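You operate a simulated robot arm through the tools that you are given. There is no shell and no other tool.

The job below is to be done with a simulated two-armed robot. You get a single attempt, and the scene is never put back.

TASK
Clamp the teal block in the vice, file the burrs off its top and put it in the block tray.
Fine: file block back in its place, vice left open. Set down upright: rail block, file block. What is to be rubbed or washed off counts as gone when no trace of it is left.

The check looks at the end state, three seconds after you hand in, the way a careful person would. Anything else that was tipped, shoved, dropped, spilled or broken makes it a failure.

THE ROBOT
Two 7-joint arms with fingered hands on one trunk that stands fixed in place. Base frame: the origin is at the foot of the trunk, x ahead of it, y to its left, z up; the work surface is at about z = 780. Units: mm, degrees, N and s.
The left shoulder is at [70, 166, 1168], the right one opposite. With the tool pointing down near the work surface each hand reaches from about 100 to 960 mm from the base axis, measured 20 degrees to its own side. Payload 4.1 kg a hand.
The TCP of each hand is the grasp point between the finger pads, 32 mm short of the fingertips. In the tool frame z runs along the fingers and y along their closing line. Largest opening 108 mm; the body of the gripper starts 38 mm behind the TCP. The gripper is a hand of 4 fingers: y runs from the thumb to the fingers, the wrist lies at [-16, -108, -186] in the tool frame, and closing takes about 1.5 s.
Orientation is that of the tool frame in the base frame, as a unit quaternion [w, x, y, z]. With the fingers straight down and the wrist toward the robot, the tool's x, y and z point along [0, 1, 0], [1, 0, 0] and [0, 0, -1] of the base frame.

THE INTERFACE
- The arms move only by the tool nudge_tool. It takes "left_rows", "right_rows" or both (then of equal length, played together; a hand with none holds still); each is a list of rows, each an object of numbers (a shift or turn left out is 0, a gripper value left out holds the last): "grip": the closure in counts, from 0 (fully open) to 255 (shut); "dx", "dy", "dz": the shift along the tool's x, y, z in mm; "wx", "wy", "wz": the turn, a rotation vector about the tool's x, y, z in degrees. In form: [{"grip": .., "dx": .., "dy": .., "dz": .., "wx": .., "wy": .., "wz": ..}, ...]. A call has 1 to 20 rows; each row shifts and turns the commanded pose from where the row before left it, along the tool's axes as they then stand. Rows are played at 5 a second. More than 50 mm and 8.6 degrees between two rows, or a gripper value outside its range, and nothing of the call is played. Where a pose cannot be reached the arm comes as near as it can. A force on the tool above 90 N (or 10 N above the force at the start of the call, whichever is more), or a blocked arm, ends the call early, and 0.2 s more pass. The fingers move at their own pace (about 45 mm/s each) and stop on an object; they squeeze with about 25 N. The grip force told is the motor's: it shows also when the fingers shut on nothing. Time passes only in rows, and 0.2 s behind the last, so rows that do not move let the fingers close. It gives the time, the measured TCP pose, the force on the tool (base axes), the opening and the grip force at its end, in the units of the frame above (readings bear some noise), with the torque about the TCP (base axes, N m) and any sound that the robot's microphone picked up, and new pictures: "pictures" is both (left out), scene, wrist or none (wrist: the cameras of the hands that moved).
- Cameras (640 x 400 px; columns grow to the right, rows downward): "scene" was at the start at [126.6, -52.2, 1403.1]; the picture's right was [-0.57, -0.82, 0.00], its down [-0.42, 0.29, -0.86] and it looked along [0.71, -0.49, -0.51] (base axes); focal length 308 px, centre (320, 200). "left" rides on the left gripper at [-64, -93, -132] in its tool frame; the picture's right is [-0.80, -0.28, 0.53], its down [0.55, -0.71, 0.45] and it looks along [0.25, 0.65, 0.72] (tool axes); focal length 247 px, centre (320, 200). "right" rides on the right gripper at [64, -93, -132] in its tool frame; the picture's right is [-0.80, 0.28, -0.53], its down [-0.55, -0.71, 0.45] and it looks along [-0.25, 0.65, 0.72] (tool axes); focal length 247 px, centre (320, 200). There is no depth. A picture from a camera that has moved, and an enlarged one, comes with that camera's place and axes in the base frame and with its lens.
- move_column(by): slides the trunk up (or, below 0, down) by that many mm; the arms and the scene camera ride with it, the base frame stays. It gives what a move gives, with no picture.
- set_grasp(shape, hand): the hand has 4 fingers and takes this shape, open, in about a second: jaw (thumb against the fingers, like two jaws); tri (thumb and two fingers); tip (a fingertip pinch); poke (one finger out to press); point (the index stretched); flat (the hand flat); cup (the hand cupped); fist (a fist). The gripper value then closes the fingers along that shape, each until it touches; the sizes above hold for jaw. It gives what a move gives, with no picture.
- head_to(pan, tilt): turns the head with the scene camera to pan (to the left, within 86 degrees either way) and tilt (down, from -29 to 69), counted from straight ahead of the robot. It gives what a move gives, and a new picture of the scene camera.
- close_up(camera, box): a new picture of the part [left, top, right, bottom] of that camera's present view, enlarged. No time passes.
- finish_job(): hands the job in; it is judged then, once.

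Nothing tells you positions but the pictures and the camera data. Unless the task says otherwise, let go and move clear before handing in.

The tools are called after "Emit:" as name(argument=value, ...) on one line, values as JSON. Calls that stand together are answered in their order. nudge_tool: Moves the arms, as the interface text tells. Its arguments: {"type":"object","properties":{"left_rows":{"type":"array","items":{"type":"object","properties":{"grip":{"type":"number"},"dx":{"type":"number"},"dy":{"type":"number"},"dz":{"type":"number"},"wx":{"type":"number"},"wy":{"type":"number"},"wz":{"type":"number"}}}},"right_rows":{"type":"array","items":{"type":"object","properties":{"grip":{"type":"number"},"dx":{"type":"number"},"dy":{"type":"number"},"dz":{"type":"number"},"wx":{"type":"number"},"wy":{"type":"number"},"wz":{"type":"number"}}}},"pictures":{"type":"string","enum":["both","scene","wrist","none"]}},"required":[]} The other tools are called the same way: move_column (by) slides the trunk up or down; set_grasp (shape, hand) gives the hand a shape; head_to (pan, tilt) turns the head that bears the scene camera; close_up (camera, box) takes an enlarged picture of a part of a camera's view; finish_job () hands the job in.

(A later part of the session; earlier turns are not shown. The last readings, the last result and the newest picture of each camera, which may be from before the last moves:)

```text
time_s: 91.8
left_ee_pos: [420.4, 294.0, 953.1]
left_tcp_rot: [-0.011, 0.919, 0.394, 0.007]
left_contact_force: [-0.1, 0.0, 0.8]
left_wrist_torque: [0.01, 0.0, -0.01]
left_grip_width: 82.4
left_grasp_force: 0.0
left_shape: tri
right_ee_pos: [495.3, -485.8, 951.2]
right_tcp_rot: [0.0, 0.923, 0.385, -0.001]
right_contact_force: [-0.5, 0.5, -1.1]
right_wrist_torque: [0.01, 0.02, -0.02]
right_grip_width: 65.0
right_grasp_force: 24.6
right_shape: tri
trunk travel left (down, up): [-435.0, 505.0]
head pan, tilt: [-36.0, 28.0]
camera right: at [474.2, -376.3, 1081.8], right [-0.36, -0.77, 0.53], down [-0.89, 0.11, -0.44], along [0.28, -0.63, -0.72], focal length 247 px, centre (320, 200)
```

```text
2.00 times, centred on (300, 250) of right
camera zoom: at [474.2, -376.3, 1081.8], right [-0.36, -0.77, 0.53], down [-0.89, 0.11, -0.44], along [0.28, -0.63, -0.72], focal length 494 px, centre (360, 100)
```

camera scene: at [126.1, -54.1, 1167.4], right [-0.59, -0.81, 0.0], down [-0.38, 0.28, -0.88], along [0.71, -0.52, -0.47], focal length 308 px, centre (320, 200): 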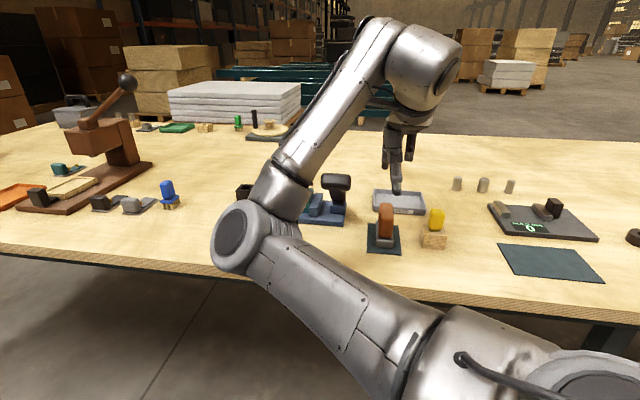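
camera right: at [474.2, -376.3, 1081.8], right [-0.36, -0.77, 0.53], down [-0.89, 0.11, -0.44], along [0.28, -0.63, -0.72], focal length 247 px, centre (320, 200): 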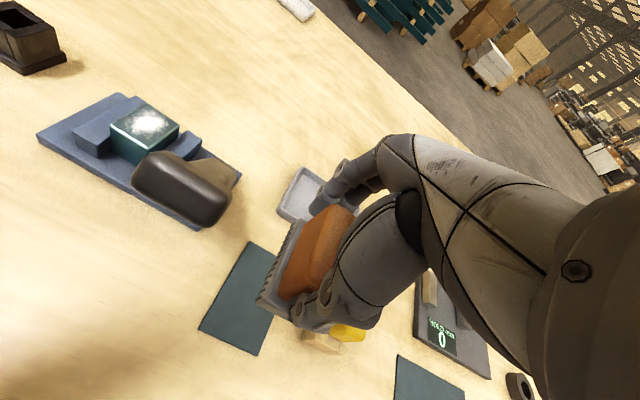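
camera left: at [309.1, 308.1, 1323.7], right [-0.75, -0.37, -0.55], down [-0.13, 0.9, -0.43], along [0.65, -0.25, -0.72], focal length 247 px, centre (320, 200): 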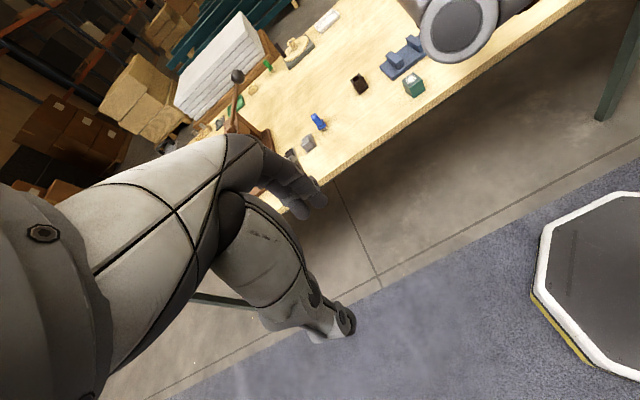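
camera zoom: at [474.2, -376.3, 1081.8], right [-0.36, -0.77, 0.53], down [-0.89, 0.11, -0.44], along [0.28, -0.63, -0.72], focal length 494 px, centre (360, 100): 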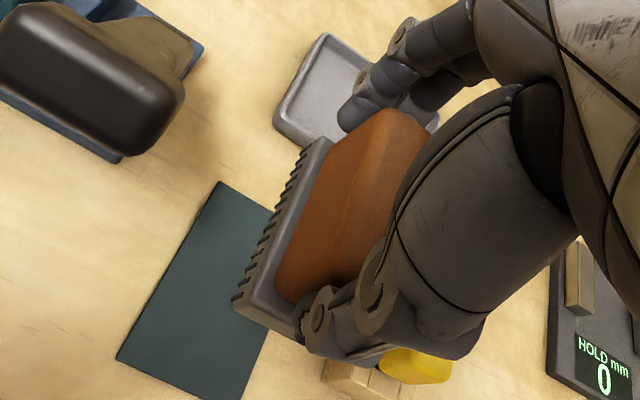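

The file is held firmly and level. I raise it above the lever's height and carry it over the clamped block.

Emit:
nudge_tool(right_rows=[{"dz": -32}, {"dz": -32}, {"dx": 31.2, "dy": 12.8}, {"dx": 31.2, "dy": 12.8}, {"dx": 31.2, "dy": 12.8}, {"dx": 31.3, "dy": 12.8}, {"dx": 31.3, "dy": 12.8}, {"dx": 31.3, "dy": 12.9}, {"dx": 0}], pictures="both")

Emit:
close_up(camera="right", box=[180, 150, 400, 350])

Emit:
close_up(camera="scene", box=[240, 60, 380, 230])

```text
time_s: 93.8
left_ee_pos: [420.9, 294.8, 952.3]
left_tcp_rot: [-0.011, 0.919, 0.393, 0.008]
left_contact_force: [-0.1, 0.4, 0.0]
left_wrist_torque: [-0.01, 0.01, -0.03]
left_grip_width: 82.2
left_grasp_force: 0.1
left_shape: tri
right_ee_pos: [679.3, -406.5, 1014.8]
right_tcp_rot: [-0.002, 0.923, 0.384, -0.001]
right_contact_force: [-0.8, -0.8, -1.8]
right_wrist_torque: [0.02, 0.04, 0.01]
right_grip_width: 64.5
right_grasp_force: 25.1
right_shape: tri
trunk travel left (down, up): [-435.0, 505.0]
head pan, tilt: [-36.0, 28.0]
camera scene: at [126.1, -54.4, 1167.4], right [-0.59, -0.81, 0.0], down [-0.38, 0.28, -0.88], along [0.71, -0.52, -0.47], focal length 308 px, centre (320, 200)
camera right: at [657.5, -296.4, 1146.4], right [-0.36, -0.77, 0.53], down [-0.89, 0.11, -0.45], along [0.28, -0.63, -0.72], focal length 247 px, centre (320, 200)
```

scene: 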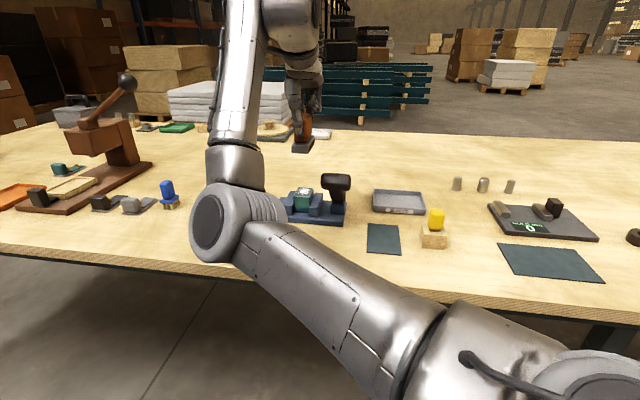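
right: 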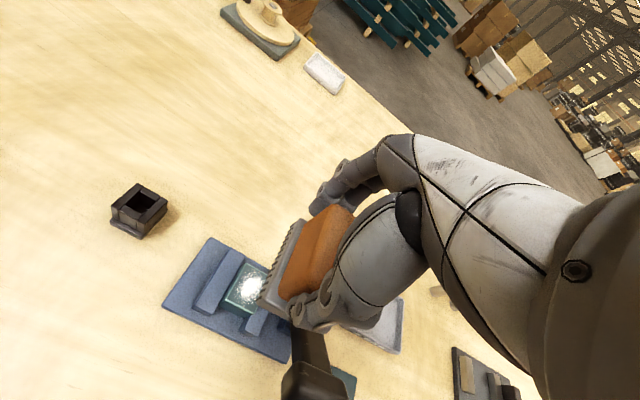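

```text
2.00 times, centred on (290, 250) of right
camera zoom: at [657.5, -296.4, 1146.4], right [-0.36, -0.77, 0.53], down [-0.89, 0.11, -0.45], along [0.28, -0.63, -0.72], focal length 494 px, centre (380, 100)
```

zoom: 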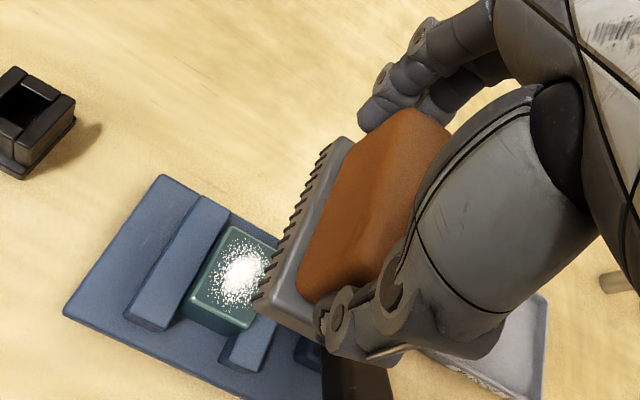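

```text
2.35 times, centred on (310, 145) of scene
camera zoom: at [126.1, -54.4, 1167.4], right [-0.59, -0.81, 0.0], down [-0.38, 0.28, -0.88], along [0.71, -0.52, -0.47], focal length 725 px, centre (344, 329)
```

zoom: 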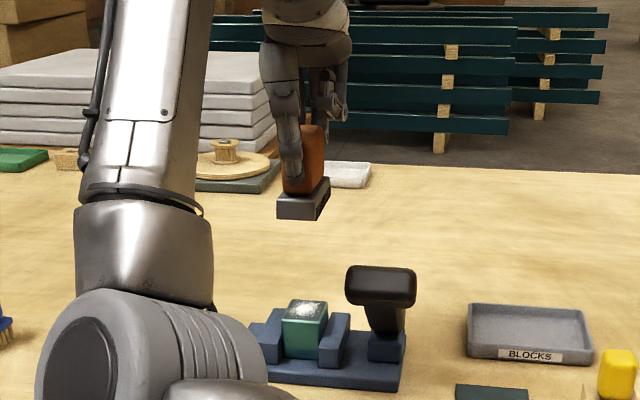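

The file is centred over the block. I lower it to just above the block's top.

Emit:
nudge_tool(right_rows=[{"dy": 1.5, "dz": 25}, {"dz": 25}, {"dz": 25}, {"dz": 15}, {"dz": 8}, {"dx": 0}], pictures="both")

Emit:
close_up(camera="scene", box=[250, 100, 370, 230])

Emit:
close_up(camera="right", box=[180, 150, 400, 350])

```text
time_s: 95.2
left_ee_pos: [419.4, 294.3, 952.9]
left_tcp_rot: [-0.011, 0.919, 0.394, 0.008]
left_contact_force: [0.9, 0.1, -0.6]
left_wrist_torque: [-0.02, 0.02, 0.0]
left_grip_width: 82.2
left_grasp_force: 0.2
left_shape: tri
right_ee_pos: [680.7, -409.7, 914.8]
right_tcp_rot: [-0.001, 0.923, 0.385, -0.001]
right_contact_force: [0.4, -0.7, -1.5]
right_wrist_torque: [0.02, -0.02, -0.04]
right_grip_width: 64.3
right_grasp_force: 24.8
right_shape: tri
trunk travel left (down, up): [-435.0, 505.0]
head pan, tilt: [-36.0, 28.0]
camera scene: at [126.4, -54.3, 1167.4], right [-0.59, -0.81, 0.0], down [-0.38, 0.28, -0.88], along [0.71, -0.52, -0.47], focal length 308 px, centre (320, 200)
camera right: at [659.4, -298.2, 1045.3], right [-0.36, -0.77, 0.53], down [-0.89, 0.11, -0.45], along [0.28, -0.63, -0.72], focal length 247 px, centre (320, 200)
```

scene: 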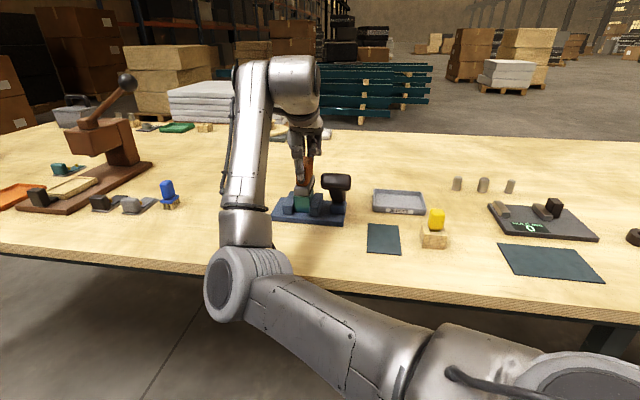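
right: 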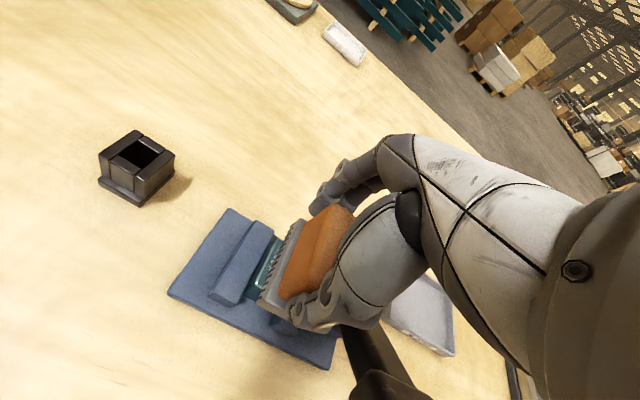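

```text
3.08 times, centred on (310, 165) of scene
camera zoom: at [126.4, -54.3, 1167.4], right [-0.59, -0.81, 0.0], down [-0.38, 0.28, -0.88], along [0.71, -0.52, -0.47], focal length 948 px, centre (351, 308)
```

zoom: 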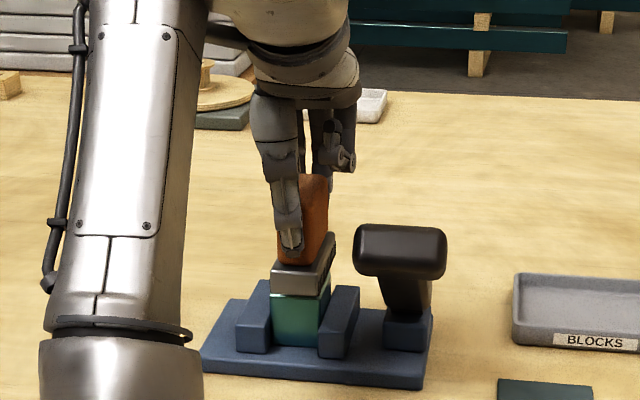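

```text
2.00 times, centred on (290, 250) of right
camera zoom: at [659.4, -298.2, 1045.3], right [-0.36, -0.77, 0.53], down [-0.89, 0.11, -0.45], along [0.28, -0.63, -0.72], focal length 494 px, centre (380, 100)
```

zoom: 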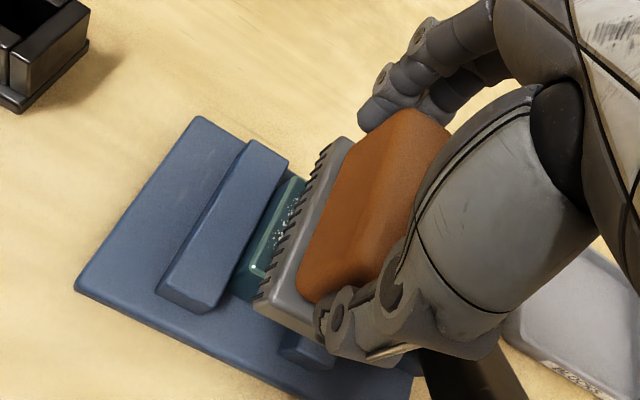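

Just above the block. I lower in 1–2 mm steps until I feel contact.

Emit:
nudge_tool(right_rows=[{"dz": 2}, {"dz": 2}, {"dz": 1}, {"dx": 0}], pictures="none")

```text
time_s: 96.2
left_ee_pos: [421.0, 295.1, 954.0]
left_tcp_rot: [-0.011, 0.919, 0.394, 0.008]
left_contact_force: [0.1, -0.6, 0.2]
left_wrist_torque: [-0.03, 0.0, 0.01]
left_grip_width: 82.6
left_grasp_force: 0.1
left_shape: tri
right_ee_pos: [680.2, -410.1, 909.6]
right_tcp_rot: [-0.002, 0.923, 0.385, -0.001]
right_contact_force: [-0.6, 0.0, -1.1]
right_wrist_torque: [-0.02, 0.0, 0.0]
right_grip_width: 64.4
right_grasp_force: 24.5
right_shape: tri
trunk travel left (down, up): [-435.0, 505.0]
head pan, tilt: [-36.0, 28.0]
```

Emit:
nudge_tool(right_rows=[{"dz": 1}, {"dz": 1}, {"dx": 0}], pictures="none")

```text
time_s: 97.0
left_ee_pos: [420.0, 296.2, 952.4]
left_tcp_rot: [-0.011, 0.919, 0.393, 0.009]
left_contact_force: [0.0, -0.1, 0.9]
left_wrist_torque: [0.0, -0.03, -0.02]
left_grip_width: 82.5
left_grasp_force: 0.1
left_shape: tri
right_ee_pos: [680.7, -408.8, 908.7]
right_tcp_rot: [-0.002, 0.923, 0.385, -0.002]
right_contact_force: [0.6, -0.1, -2.2]
right_wrist_torque: [0.01, -0.01, 0.03]
right_grip_width: 64.4
right_grasp_force: 25.4
right_shape: tri
trunk travel left (down, up): [-435.0, 505.0]
head pan, tilt: [-36.0, 28.0]
```

Emit:
nudge_tool(right_rows=[{"dz": 1}, {"dz": 1}, {"dx": 0}], pictures="none")

```text
time_s: 97.8
left_ee_pos: [420.6, 295.5, 953.3]
left_tcp_rot: [-0.011, 0.919, 0.393, 0.008]
left_contact_force: [-0.2, -0.2, 0.3]
left_wrist_torque: [0.02, -0.01, -0.02]
left_grip_width: 82.6
left_grasp_force: 0.0
left_shape: tri
right_ee_pos: [680.6, -407.6, 907.2]
right_tcp_rot: [-0.001, 0.923, 0.385, -0.001]
right_contact_force: [0.4, -0.5, -1.9]
right_wrist_torque: [-0.02, -0.02, 0.01]
right_grip_width: 64.6
right_grasp_force: 25.5
right_shape: tri
trunk travel left (down, up): [-435.0, 505.0]
head pan, tilt: [-36.0, 28.0]
```

Emit:
nudge_tool(right_rows=[{"dz": 1}, {"dz": 1}, {"dx": 0}], pictures="none")

```text
time_s: 98.6
left_ee_pos: [421.6, 295.5, 953.0]
left_tcp_rot: [-0.009, 0.919, 0.394, 0.009]
left_contact_force: [1.0, 0.7, -0.1]
left_wrist_torque: [0.02, 0.0, 0.02]
left_grip_width: 82.3
left_grasp_force: 0.0
left_shape: tri
right_ee_pos: [680.6, -408.4, 906.2]
right_tcp_rot: [-0.002, 0.923, 0.385, 0.0]
right_contact_force: [1.1, -0.1, 4.5]
right_wrist_torque: [-0.03, -0.03, 0.01]
right_grip_width: 64.3
right_grasp_force: 25.0
right_shape: tri
trunk travel left (down, up): [-435.0, 505.0]
head pan, tilt: [-36.0, 28.0]
```

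Contact with the block (about 6 N). I rub back and forth along the file's length, pressing lightly.

Emit:
nudge_tool(right_rows=[{"dz": 1}, {"dy": 6}, {"dy": 6}, {"dy": -6}, {"dy": -6}, {"dy": -6}, {"dy": -6}, {"dy": 6}, {"dy": 6}, {"dy": 6}, {"dy": 6}, {"dy": -6}, {"dy": -6}, {"dy": -6}, {"dy": -6}, {"dy": 6}, {"dy": 6}, {"dx": 0}], pictures="wrist")

Emit:
close_up(camera="right", box=[180, 150, 400, 350])

Emit:
close_up(camera="scene", box=[250, 100, 370, 230])

```text
time_s: 102.4
left_ee_pos: [419.7, 296.2, 952.6]
left_tcp_rot: [-0.01, 0.919, 0.394, 0.008]
left_contact_force: [0.6, -1.3, -0.3]
left_wrist_torque: [-0.03, 0.0, -0.04]
left_grip_width: 82.5
left_grasp_force: 0.1
left_shape: tri
right_ee_pos: [678.9, -407.8, 905.4]
right_tcp_rot: [-0.001, 0.923, 0.385, -0.001]
right_contact_force: [-3.0, 2.7, 9.0]
right_wrist_torque: [0.08, 0.11, 0.02]
right_grip_width: 64.0
right_grasp_force: 25.3
right_shape: tri
trunk travel left (down, up): [-435.0, 505.0]
head pan, tilt: [-36.0, 28.0]
camera right: at [658.1, -297.3, 1035.8], right [-0.36, -0.77, 0.53], down [-0.89, 0.11, -0.45], along [0.29, -0.63, -0.72], focal length 247 px, centre (320, 200)
```

right: 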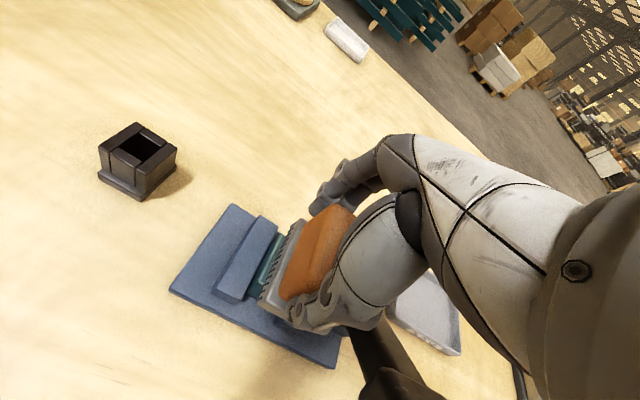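

```text
2.00 times, centred on (290, 250) of right
camera zoom: at [658.1, -297.3, 1035.8], right [-0.36, -0.77, 0.53], down [-0.89, 0.11, -0.45], along [0.29, -0.63, -0.72], focal length 494 px, centre (380, 100)
```

zoom: 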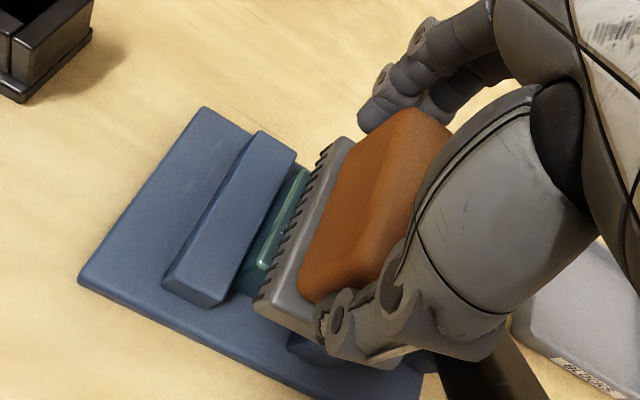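

```text
3.08 times, centred on (310, 165) of scene
camera zoom: at [124.7, -53.0, 1167.6], right [-0.59, -0.81, 0.0], down [-0.38, 0.27, -0.88], along [0.71, -0.52, -0.47], focal length 948 px, centre (351, 308)
```

zoom: 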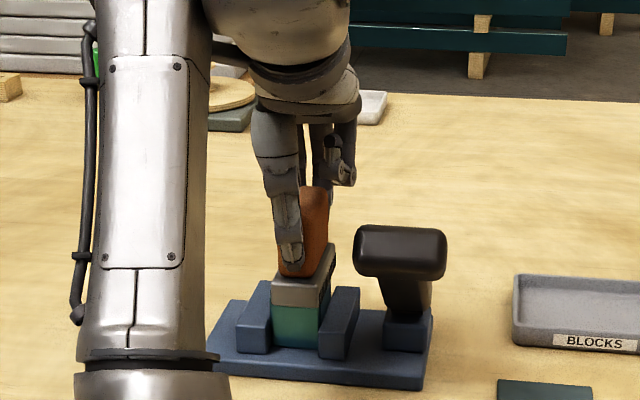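

The file slides smoothly and the block holds. I continue with strokes shifted a few millimetres to the left and to the right so the whole top is covered.

Emit:
nudge_tool(right_rows=[{"dx": 5}, {"dy": 6}, {"dy": 6}, {"dy": -6}, {"dy": -6}, {"dy": -6}, {"dy": -6}, {"dy": 6}, {"dy": 6}, {"dx": -4}, {"dx": -5}, {"dy": 6}, {"dy": 6}, {"dy": -6}, {"dy": -6}, {"dy": -6}, {"dy": -6}, {"dy": 6}, {"dy": 6}, {"dx": 4}], pictures="none")

```text
time_s: 106.6
left_ee_pos: [420.0, 295.2, 954.5]
left_tcp_rot: [-0.01, 0.92, 0.393, 0.008]
left_contact_force: [-0.1, -0.3, 1.1]
left_wrist_torque: [0.02, -0.02, -0.03]
left_grip_width: 82.4
left_grasp_force: 0.1
left_shape: tri
right_ee_pos: [679.1, -409.7, 904.4]
right_tcp_rot: [0.0, 0.923, 0.384, -0.001]
right_contact_force: [-2.3, -2.1, 4.3]
right_wrist_torque: [-0.04, 0.05, -0.01]
right_grip_width: 64.0
right_grasp_force: 25.5
right_shape: tri
trunk travel left (down, up): [-435.0, 505.0]
head pan, tilt: [-36.0, 28.0]
```

I lift the file to inspect the block's top.

Emit:
nudge_tool(right_rows=[{"dz": -10}, {"dz": -30}, {"dz": -40}, {"dz": -30}, {"dx": 0}], pictures="wrist")

Emit:
close_up(camera="right", box=[160, 220, 320, 360])

Emit:
close_up(camera="scene", box=[270, 150, 350, 230])

```text
time_s: 107.8
left_ee_pos: [421.7, 294.5, 952.4]
left_tcp_rot: [-0.011, 0.919, 0.394, 0.007]
left_contact_force: [-0.2, 0.2, 0.3]
left_wrist_torque: [0.04, -0.03, 0.02]
left_grip_width: 82.3
left_grasp_force: 0.0
left_shape: tri
right_ee_pos: [682.6, -406.9, 1014.5]
right_tcp_rot: [-0.002, 0.923, 0.385, -0.002]
right_contact_force: [0.7, 0.7, -1.2]
right_wrist_torque: [0.01, 0.01, -0.02]
right_grip_width: 64.2
right_grasp_force: 24.5
right_shape: tri
trunk travel left (down, up): [-435.0, 505.0]
head pan, tilt: [-36.0, 28.0]
camera right: at [661.6, -295.6, 1145.2], right [-0.36, -0.77, 0.53], down [-0.89, 0.11, -0.44], along [0.28, -0.63, -0.72], focal length 247 px, centre (320, 200)
```

right: 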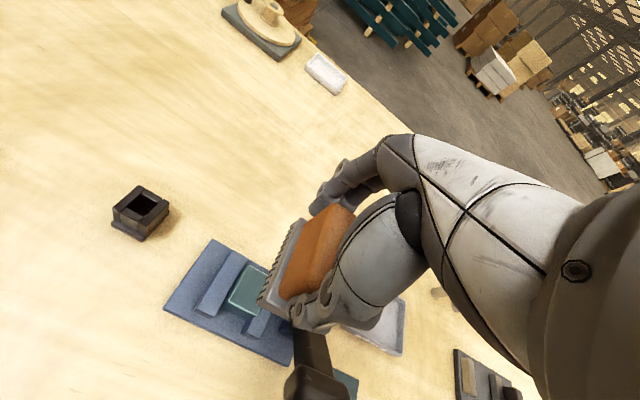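

```text
2.86 times, centred on (240, 290) of right
camera zoom: at [661.6, -295.6, 1145.2], right [-0.36, -0.77, 0.53], down [-0.89, 0.11, -0.44], along [0.28, -0.63, -0.72], focal length 706 px, centre (549, -57)
```

zoom: 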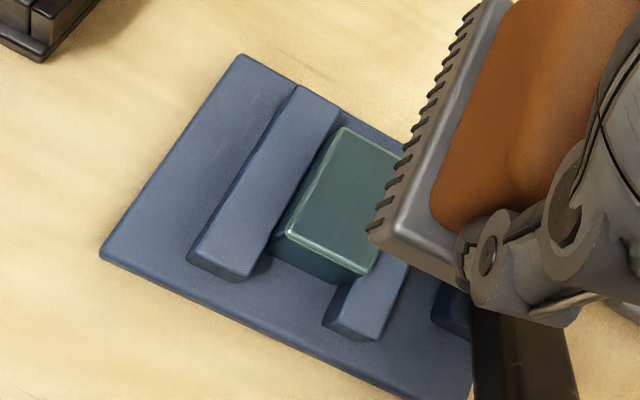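

```text
5.00 times, centred on (310, 190) of scene
camera zoom: at [126.8, -54.5, 1167.3], right [-0.59, -0.81, 0.0], down [-0.38, 0.28, -0.88], along [0.71, -0.52, -0.47], focal length 1540 px, centre (370, 250)
```

zoom: 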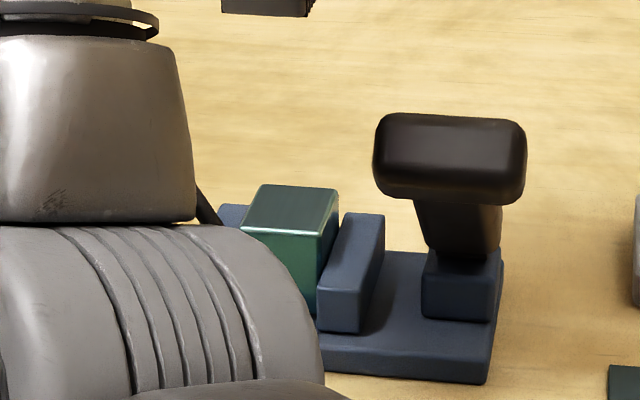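

The top looks clean in both views. I move halfway back toward the file's mat and inspect the entire top once more.

Emit:
nudge_tool(right_rows=[{"dx": -31.3, "dy": -12.9}, {"dx": -31.3, "dy": -12.9}, {"dx": -31.3, "dy": -12.9}, {"dx": 0}], pictures="wrist")

Emit:
close_up(camera="right", box=[140, 160, 280, 280])

Emit:
close_up(camera="scene", box=[280, 160, 340, 220])

```text
time_s: 108.8
left_ee_pos: [419.9, 295.4, 951.9]
left_tcp_rot: [-0.01, 0.919, 0.394, 0.008]
left_contact_force: [-0.9, 0.1, -1.1]
left_wrist_torque: [0.0, 0.0, -0.03]
left_grip_width: 82.2
left_grasp_force: 0.1
left_shape: tri
right_ee_pos: [589.6, -447.7, 1017.7]
right_tcp_rot: [-0.001, 0.923, 0.385, -0.001]
right_contact_force: [0.0, -0.4, -1.6]
right_wrist_torque: [0.02, -0.01, 0.01]
right_grip_width: 63.7
right_grasp_force: 25.2
right_shape: tri
trunk travel left (down, up): [-435.0, 505.0]
head pan, tilt: [-36.0, 28.0]
camera right: at [567.6, -337.6, 1147.8], right [-0.36, -0.77, 0.53], down [-0.89, 0.11, -0.44], along [0.28, -0.63, -0.72], focal length 247 px, centre (320, 200)
```

right: 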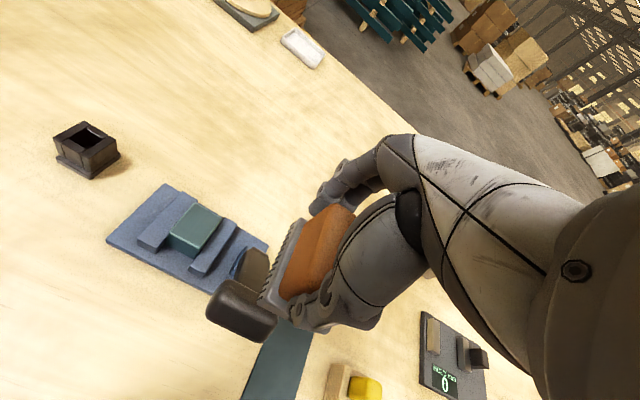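

```text
3.33 times, centred on (210, 220) of right
camera zoom: at [567.6, -337.6, 1147.8], right [-0.36, -0.77, 0.53], down [-0.89, 0.11, -0.44], along [0.28, -0.63, -0.72], focal length 823 px, centre (687, 133)
```

zoom: 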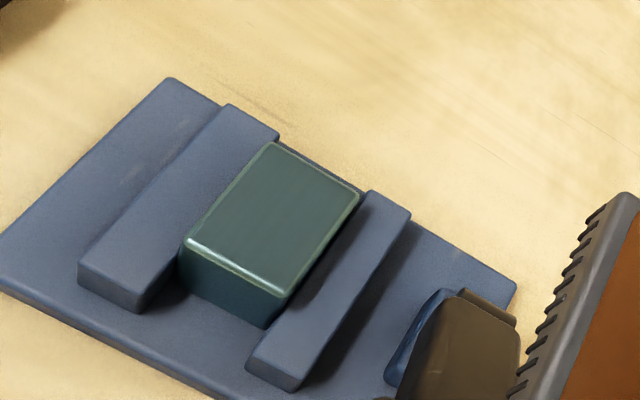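

```text
6.67 times, centred on (310, 190) of scene
camera zoom: at [126.8, -54.2, 1167.3], right [-0.59, -0.81, 0.0], down [-0.38, 0.28, -0.88], along [0.71, -0.52, -0.47], focal length 2053 px, centre (387, 267)
```

zoom: 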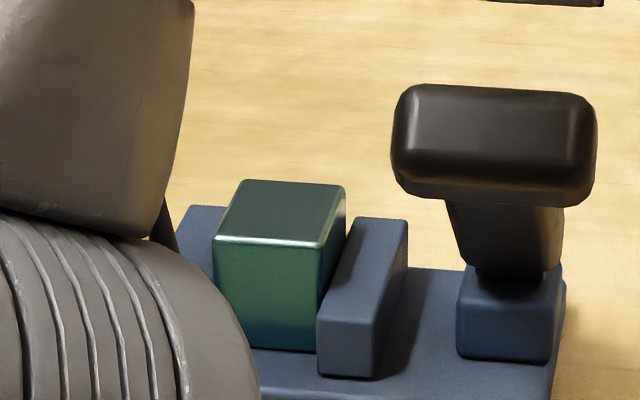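

Emit:
close_up(camera="right", box=[170, 195, 225, 255])

```text
6.67 times, centred on (198, 225) of right
camera zoom: at [567.6, -337.6, 1147.8], right [-0.36, -0.77, 0.53], down [-0.89, 0.11, -0.44], along [0.28, -0.63, -0.72], focal length 1646 px, centre (1137, 33)
```

zoom: 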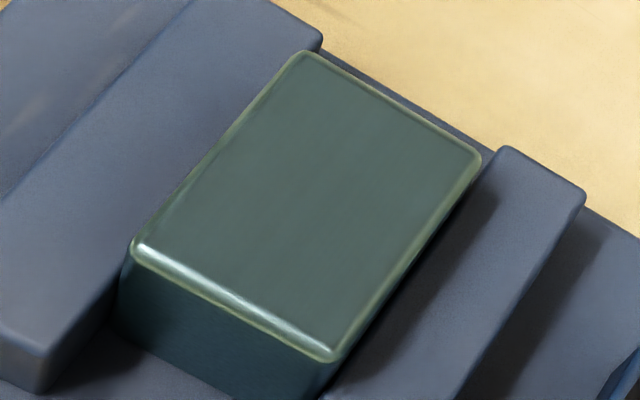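

Spotless. Now I carry the file back above its mat and lower it partway.

Emit:
nudge_tool(right_rows=[{"dx": -31.9, "dy": -14}, {"dx": -31.9, "dy": -14}, {"dx": -31.9, "dy": -14.1}, {"dx": 0}, {"dz": 35}, {"dz": 35}, {"dx": 0}], pictures="both")

Emit:
close_up(camera="right", box=[200, 150, 400, 350])

Emit:
close_up(camera="scene", box=[330, 100, 440, 260])

```text
time_s: 110.4
left_ee_pos: [421.4, 295.1, 953.6]
left_tcp_rot: [-0.012, 0.919, 0.394, 0.008]
left_contact_force: [0.4, 0.1, -0.3]
left_wrist_torque: [-0.03, 0.0, 0.01]
left_grip_width: 82.3
left_grasp_force: 0.0
left_shape: tri
right_ee_pos: [490.6, -485.7, 945.1]
right_tcp_rot: [-0.001, 0.923, 0.384, 0.0]
right_contact_force: [0.2, -1.1, -1.5]
right_wrist_torque: [-0.01, 0.0, 0.0]
right_grip_width: 64.0
right_grasp_force: 25.2
right_shape: tri
trunk travel left (down, up): [-435.0, 505.0]
head pan, tilt: [-36.0, 28.0]
camera scene: at [126.1, -54.4, 1167.4], right [-0.59, -0.81, 0.0], down [-0.38, 0.28, -0.88], along [0.71, -0.52, -0.47], focal length 308 px, centre (320, 200)
camera right: at [469.9, -374.7, 1076.6], right [-0.36, -0.77, 0.53], down [-0.89, 0.11, -0.45], along [0.28, -0.63, -0.72], focal length 247 px, centre (320, 200)
```

scene: 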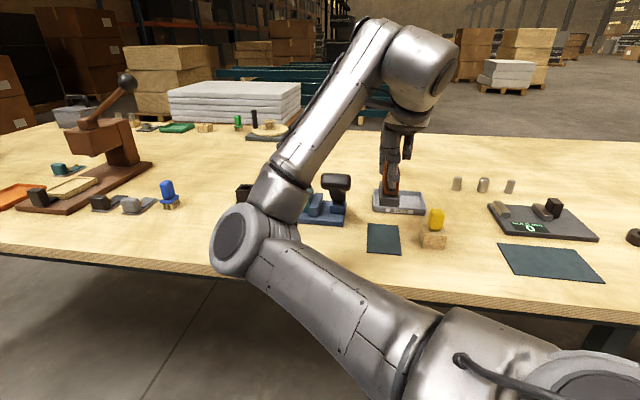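
right: 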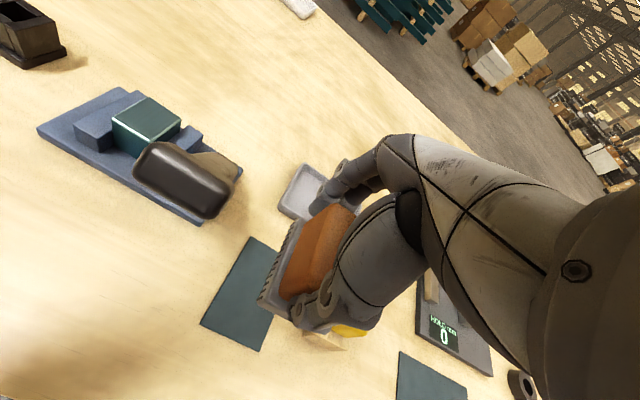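

```text
2.00 times, centred on (300, 250) of right
camera zoom: at [469.9, -374.7, 1076.6], right [-0.36, -0.77, 0.53], down [-0.89, 0.11, -0.45], along [0.28, -0.63, -0.72], focal length 494 px, centre (360, 100)
```

zoom: 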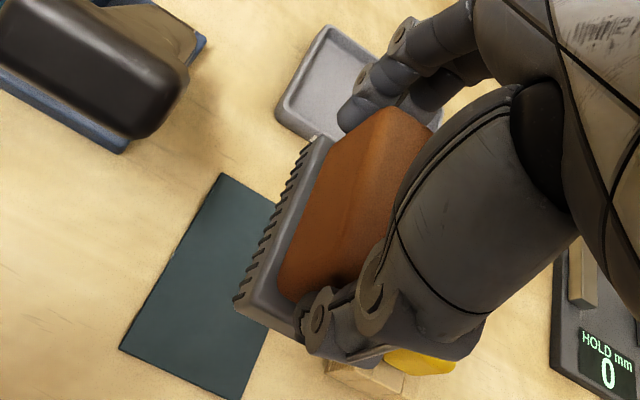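

```text
2.50 times, centred on (385, 180) of scene
camera zoom: at [126.1, -54.4, 1167.4], right [-0.59, -0.81, 0.0], down [-0.38, 0.28, -0.88], along [0.71, -0.52, -0.47], focal length 770 px, centre (158, 250)
```

zoom: 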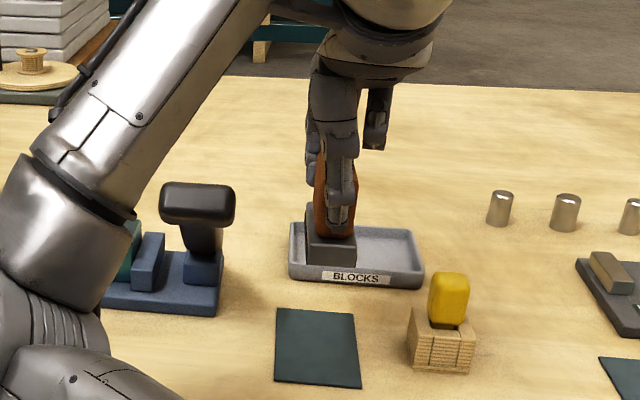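

The file sits in the hand just as before. I lower it to just above the mat and compare with the earlier picture.

Emit:
nudge_tool(right_rows=[{"dz": 30}, {"dz": 30}, {"dz": 20}, {"dz": 8}, {"dx": 0}], pictures="wrist")

Emit:
close_up(camera="right", box=[200, 150, 400, 350])

Emit:
close_up(camera="scene", box=[330, 140, 440, 270])

```text
time_s: 111.6
left_ee_pos: [421.4, 294.7, 953.4]
left_tcp_rot: [-0.011, 0.919, 0.393, 0.008]
left_contact_force: [-0.9, 0.1, -0.1]
left_wrist_torque: [-0.01, -0.03, -0.02]
left_grip_width: 82.4
left_grasp_force: 0.0
left_shape: tri
right_ee_pos: [487.7, -483.5, 854.5]
right_tcp_rot: [-0.002, 0.923, 0.385, -0.001]
right_contact_force: [-0.6, -0.6, -1.4]
right_wrist_torque: [-0.01, -0.03, 0.0]
right_grip_width: 63.9
right_grasp_force: 24.9
right_shape: tri
trunk travel left (down, up): [-435.0, 505.0]
head pan, tilt: [-36.0, 28.0]
camera right: at [467.6, -373.4, 985.8], right [-0.36, -0.77, 0.53], down [-0.89, 0.11, -0.45], along [0.28, -0.63, -0.72], focal length 247 px, centre (320, 200)
```

right: 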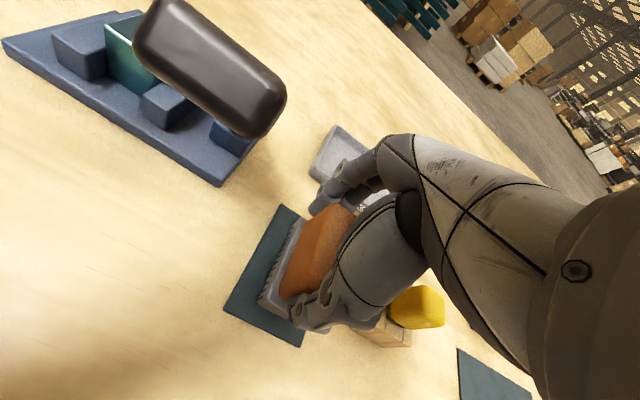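

```text
2.00 times, centred on (300, 250) of right
camera zoom: at [467.6, -373.4, 985.8], right [-0.36, -0.77, 0.53], down [-0.89, 0.11, -0.45], along [0.28, -0.63, -0.72], focal length 494 px, centre (360, 100)
```

zoom: 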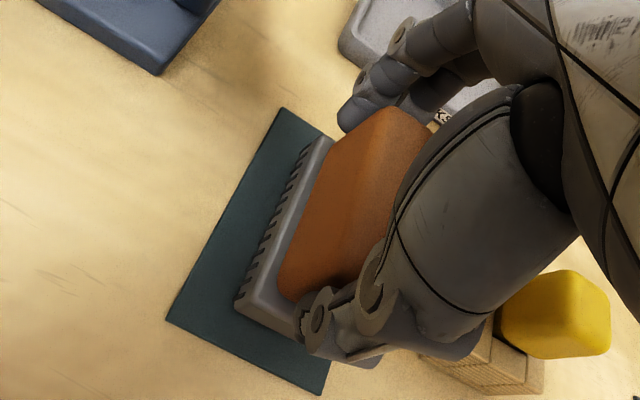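

```text
3.08 times, centred on (385, 205) of scene
camera zoom: at [126.4, -54.3, 1167.4], right [-0.59, -0.81, 0.0], down [-0.38, 0.28, -0.88], along [0.71, -0.52, -0.47], focal length 948 px, centre (120, 185)
```

zoom: 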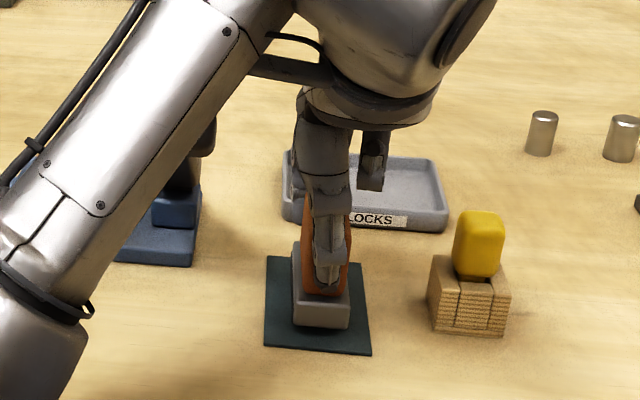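

It is about 5 mm too near and 2 mm to the right compared with the pick-up pose. I correct that and lower to contact.

Emit:
nudge_tool(right_rows=[{"dx": 1.7, "dy": 4.8}, {"dx": 0}, {"dz": 2}, {"dz": 1}, {"dx": 0}], pictures="wrist")

Emit:
close_up(camera="right", box=[200, 150, 400, 350])

Emit:
close_up(camera="scene", box=[330, 140, 440, 270])

```text
time_s: 112.8
left_ee_pos: [419.9, 295.3, 953.2]
left_tcp_rot: [-0.01, 0.919, 0.393, 0.007]
left_contact_force: [0.6, -0.4, 0.6]
left_wrist_torque: [-0.04, 0.02, -0.03]
left_grip_width: 82.3
left_grasp_force: 0.1
left_shape: tri
right_ee_pos: [494.3, -488.1, 852.4]
right_tcp_rot: [-0.001, 0.923, 0.384, -0.002]
right_contact_force: [0.2, -0.1, -2.2]
right_wrist_torque: [-0.03, 0.01, -0.02]
right_grip_width: 64.0
right_grasp_force: 24.9
right_shape: tri
trunk travel left (down, up): [-435.0, 505.0]
head pan, tilt: [-36.0, 28.0]
camera right: at [472.9, -378.0, 983.5], right [-0.36, -0.77, 0.53], down [-0.89, 0.11, -0.44], along [0.28, -0.63, -0.72], focal length 247 px, centre (320, 200)
```

right: 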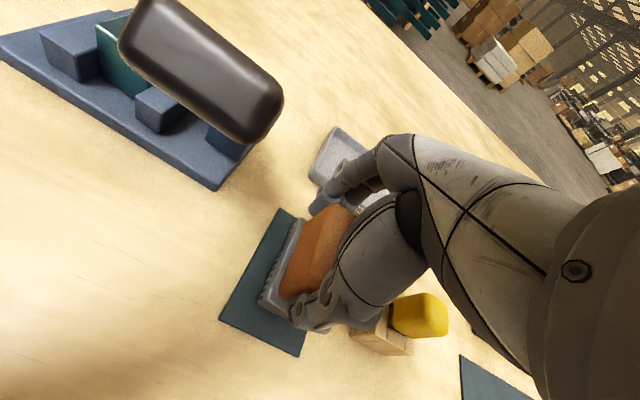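

```text
2.00 times, centred on (300, 250) of right
camera zoom: at [472.9, -378.0, 983.5], right [-0.36, -0.77, 0.53], down [-0.89, 0.11, -0.44], along [0.28, -0.63, -0.72], focal length 494 px, centre (360, 100)
```

zoom: 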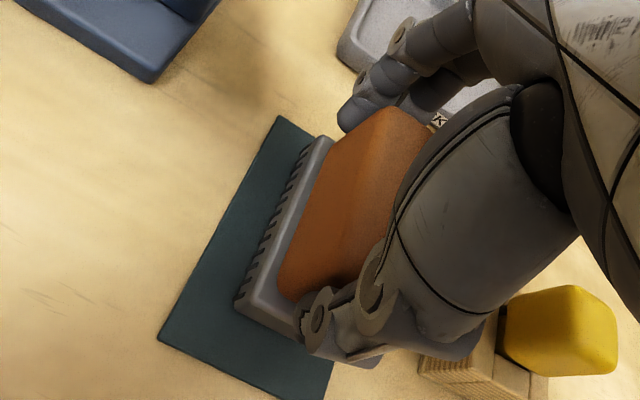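

```text
3.08 times, centred on (385, 205) of scene
camera zoom: at [126.4, -54.4, 1167.4], right [-0.59, -0.81, 0.0], down [-0.38, 0.28, -0.88], along [0.71, -0.52, -0.47], focal length 948 px, centre (120, 185)
```

zoom: 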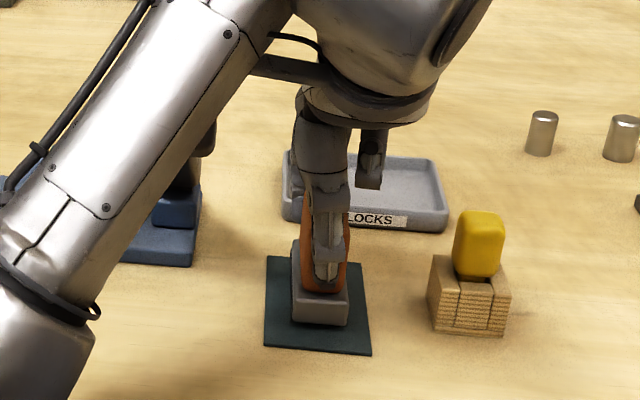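

Slightly overshot by about 3–4 mm; I correct and lower to contact.

Emit:
nudge_tool(right_rows=[{"dx": 0.5, "dy": -3.3}, {"dx": 0}, {"dz": 1}, {"dz": 1}, {"dx": 0}], pictures="none")

Emit:
close_up(camera="scene", box=[330, 140, 440, 270])

```text
time_s: 114.0
left_ee_pos: [420.8, 294.3, 953.3]
left_tcp_rot: [-0.011, 0.919, 0.393, 0.007]
left_contact_force: [0.0, 0.3, -0.7]
left_wrist_torque: [0.01, -0.02, 0.0]
left_grip_width: 82.2
left_grasp_force: 0.1
left_shape: tri
right_ee_pos: [491.8, -484.9, 850.8]
right_tcp_rot: [-0.001, 0.923, 0.385, 0.0]
right_contact_force: [-0.1, -0.7, -2.0]
right_wrist_torque: [0.0, -0.01, 0.0]
right_grip_width: 64.2
right_grasp_force: 24.5
right_shape: tri
trunk travel left (down, up): [-435.0, 505.0]
head pan, tilt: [-36.0, 28.0]
```

```text
3.08 times, centred on (385, 205) of scene
camera zoom: at [126.4, -54.4, 1167.4], right [-0.59, -0.81, 0.0], down [-0.38, 0.28, -0.88], along [0.71, -0.52, -0.47], focal length 948 px, centre (120, 185)
```

zoom: 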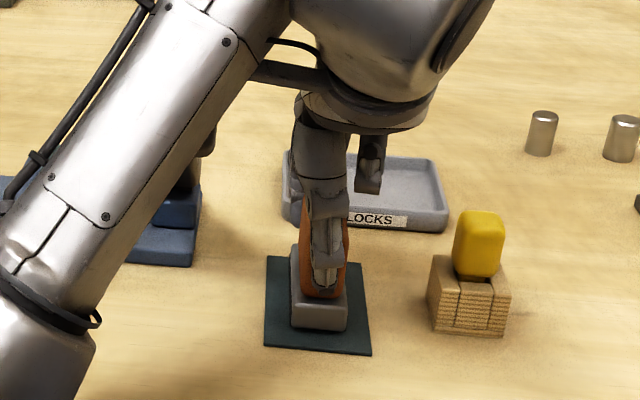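

Now it matches the original place. I lower further in millimetre steps until it touches the mat.

Emit:
nudge_tool(right_rows=[{"dz": 1}, {"dz": 1}, {"dx": 0}], pictures="none")

```text
time_s: 114.8
left_ee_pos: [421.0, 295.5, 952.6]
left_tcp_rot: [-0.011, 0.919, 0.394, 0.007]
left_contact_force: [-0.2, -0.4, -0.1]
left_wrist_torque: [0.03, 0.03, -0.03]
left_grip_width: 82.6
left_grasp_force: 0.1
left_shape: tri
right_ee_pos: [491.8, -485.9, 847.7]
right_tcp_rot: [-0.002, 0.923, 0.384, 0.0]
right_contact_force: [-0.1, 0.2, -1.3]
right_wrist_torque: [-0.03, -0.02, 0.05]
right_grip_width: 64.0
right_grasp_force: 25.5
right_shape: tri
trunk travel left (down, up): [-435.0, 505.0]
head pan, tilt: [-36.0, 28.0]
```

Emit:
nudge_tool(right_rows=[{"dz": 1}, {"dz": 1}, {"dx": 0}], pictures="none")

```text
time_s: 115.6
left_ee_pos: [420.4, 295.2, 952.6]
left_tcp_rot: [-0.01, 0.919, 0.394, 0.008]
left_contact_force: [0.3, 0.4, -0.2]
left_wrist_torque: [-0.01, -0.01, 0.01]
left_grip_width: 82.2
left_grasp_force: 0.0
left_shape: tri
right_ee_pos: [490.7, -485.5, 847.6]
right_tcp_rot: [-0.001, 0.923, 0.385, -0.002]
right_contact_force: [-1.6, 1.8, 4.0]
right_wrist_torque: [-0.01, 0.01, -0.01]
right_grip_width: 63.9
right_grasp_force: 25.2
right_shape: tri
trunk travel left (down, up): [-435.0, 505.0]
head pan, tilt: [-36.0, 28.0]
```

Contact. I release the handle and rise straight up.

Emit:
nudge_tool(right_rows=[{"grip": 70}, {"grip": 40}, {"grip": 10}, {"grip": 0}, {"grip": 0}, {"dz": -15}, {"dz": -30}, {"dz": -40}, {"dz": -40}, {"dx": 0}], pictures="wrist")

Emit:
close_up(camera="scene", box=[330, 140, 440, 270])

Emit:
close_up(camera="right", box=[180, 220, 320, 360])

```text
time_s: 117.8
left_ee_pos: [421.0, 294.2, 954.3]
left_tcp_rot: [-0.011, 0.919, 0.394, 0.008]
left_contact_force: [-0.1, 0.2, -0.8]
left_wrist_torque: [0.0, 0.01, 0.02]
left_grip_width: 82.5
left_grasp_force: 0.1
left_shape: tri
right_ee_pos: [490.8, -490.1, 971.1]
right_tcp_rot: [-0.002, 0.923, 0.384, -0.001]
right_contact_force: [-0.1, 0.9, -0.3]
right_wrist_torque: [-0.03, 0.03, 0.03]
right_grip_width: 107.7
right_grasp_force: 0.1
right_shape: tri
trunk travel left (down, up): [-435.0, 505.0]
head pan, tilt: [-36.0, 28.0]
camera right: at [470.6, -379.0, 1101.8], right [-0.36, -0.77, 0.53], down [-0.89, 0.11, -0.44], along [0.28, -0.63, -0.72], focal length 247 px, centre (320, 200)
```

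right: 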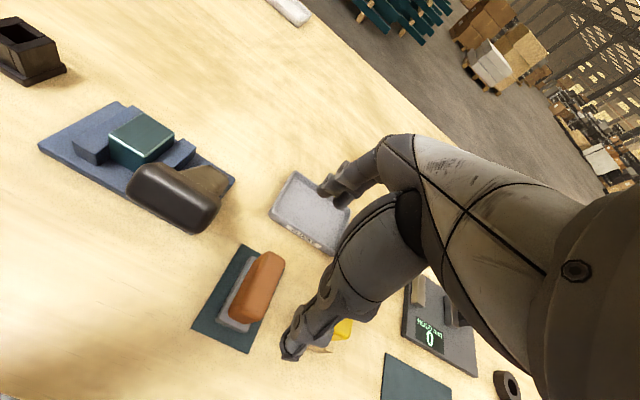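

```text
3.08 times, centred on (385, 205) of scene
camera zoom: at [126.5, -54.4, 1167.3], right [-0.59, -0.81, 0.0], down [-0.38, 0.28, -0.88], along [0.71, -0.52, -0.47], focal length 948 px, centre (120, 185)
```

zoom: 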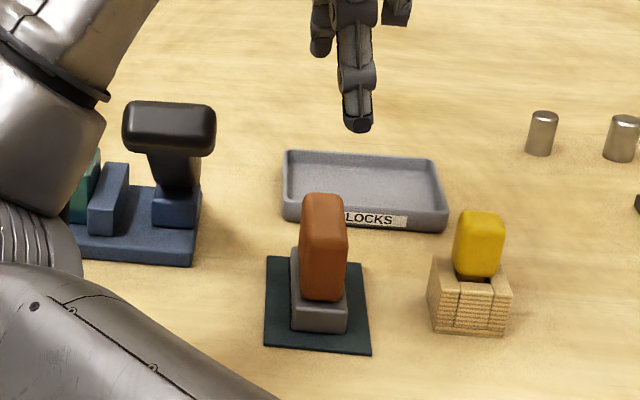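

```text
2.86 times, centred on (250, 290) of right
camera zoom: at [470.6, -379.0, 1101.8], right [-0.36, -0.77, 0.53], down [-0.89, 0.11, -0.44], along [0.28, -0.63, -0.72], focal length 706 px, centre (520, -57)
```

zoom: 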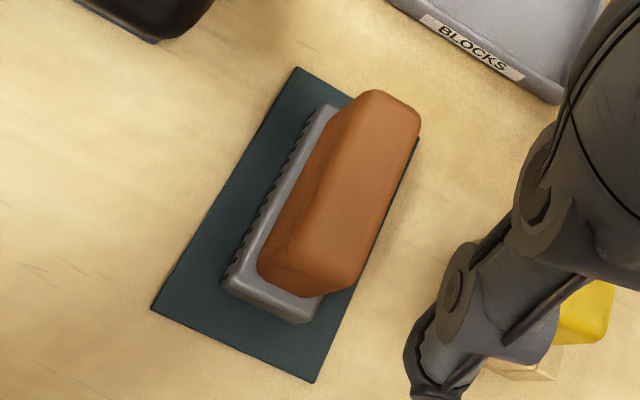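

The file is back upright on its mat. Now I return to the lever's T-bar at about (567,-415,907) to open the vice, straddling it with the thumb in front.

Emit:
nudge_tool(right_rows=[{"dz": -30}, {"dx": 36.2}, {"dx": 36.2}, {"dx": 36.2}, {"dx": 0}], pictures="wrist")

Emit:
close_up(camera="right", box=[150, 130, 400, 350])

Emit:
close_up(camera="scene", box=[270, 90, 390, 230])

```text
time_s: 119.0
left_ee_pos: [419.6, 293.0, 953.0]
left_tcp_rot: [-0.011, 0.919, 0.394, 0.008]
left_contact_force: [-0.9, 0.1, -0.3]
left_wrist_torque: [0.02, 0.03, 0.02]
left_grip_width: 82.6
left_grasp_force: 0.2
left_shape: tri
right_ee_pos: [571.9, -411.3, 1000.0]
right_tcp_rot: [-0.001, 0.923, 0.384, 0.0]
right_contact_force: [-0.4, -0.4, -0.7]
right_wrist_torque: [0.04, -0.02, -0.04]
right_grip_width: 107.7
right_grasp_force: 0.0
right_shape: tri
trunk travel left (down, up): [-435.0, 505.0]
head pan, tilt: [-36.0, 28.0]
camera right: at [551.0, -299.7, 1131.8], right [-0.36, -0.77, 0.53], down [-0.89, 0.11, -0.45], along [0.28, -0.63, -0.72], focal length 247 px, centre (320, 200)
```

right: 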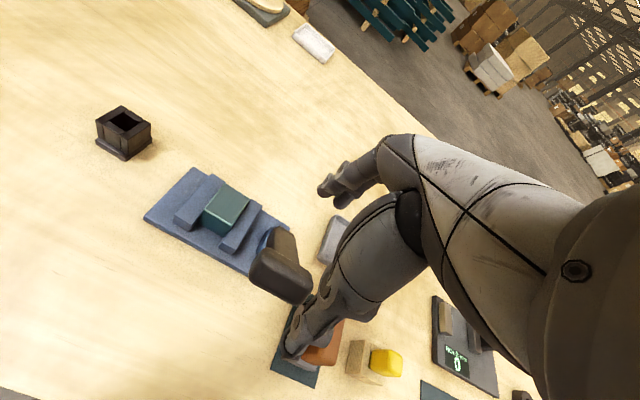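

```text
1.82 times, centred on (275, 240) of right
camera zoom: at [551.0, -299.7, 1131.8], right [-0.36, -0.77, 0.53], down [-0.89, 0.11, -0.45], along [0.28, -0.63, -0.72], focal length 449 px, centre (402, 127)
```

zoom: 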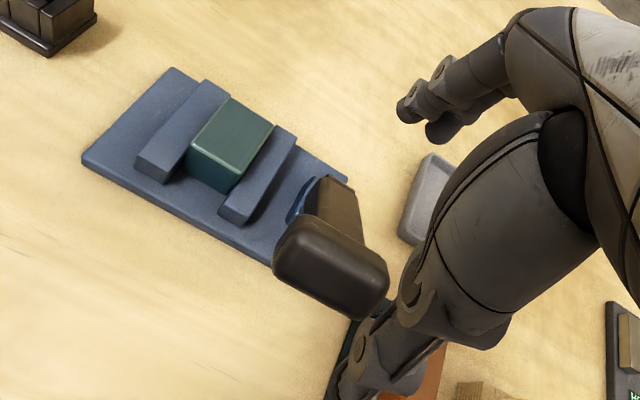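

```text
2.86 times, centred on (330, 160) of scene
camera zoom: at [125.9, -54.7, 1167.4], right [-0.59, -0.81, 0.0], down [-0.38, 0.28, -0.88], along [0.71, -0.52, -0.47], focal length 880 px, centre (291, 314)
```

zoom: 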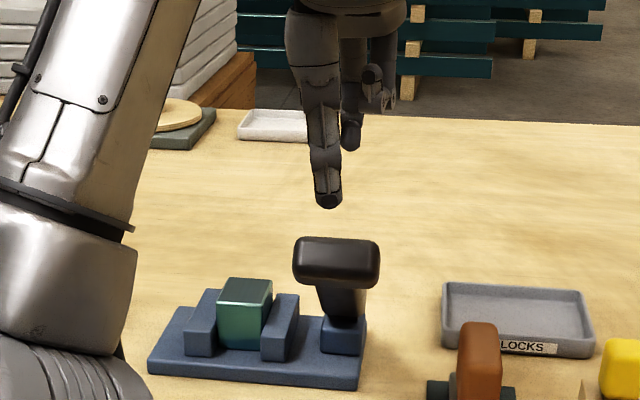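

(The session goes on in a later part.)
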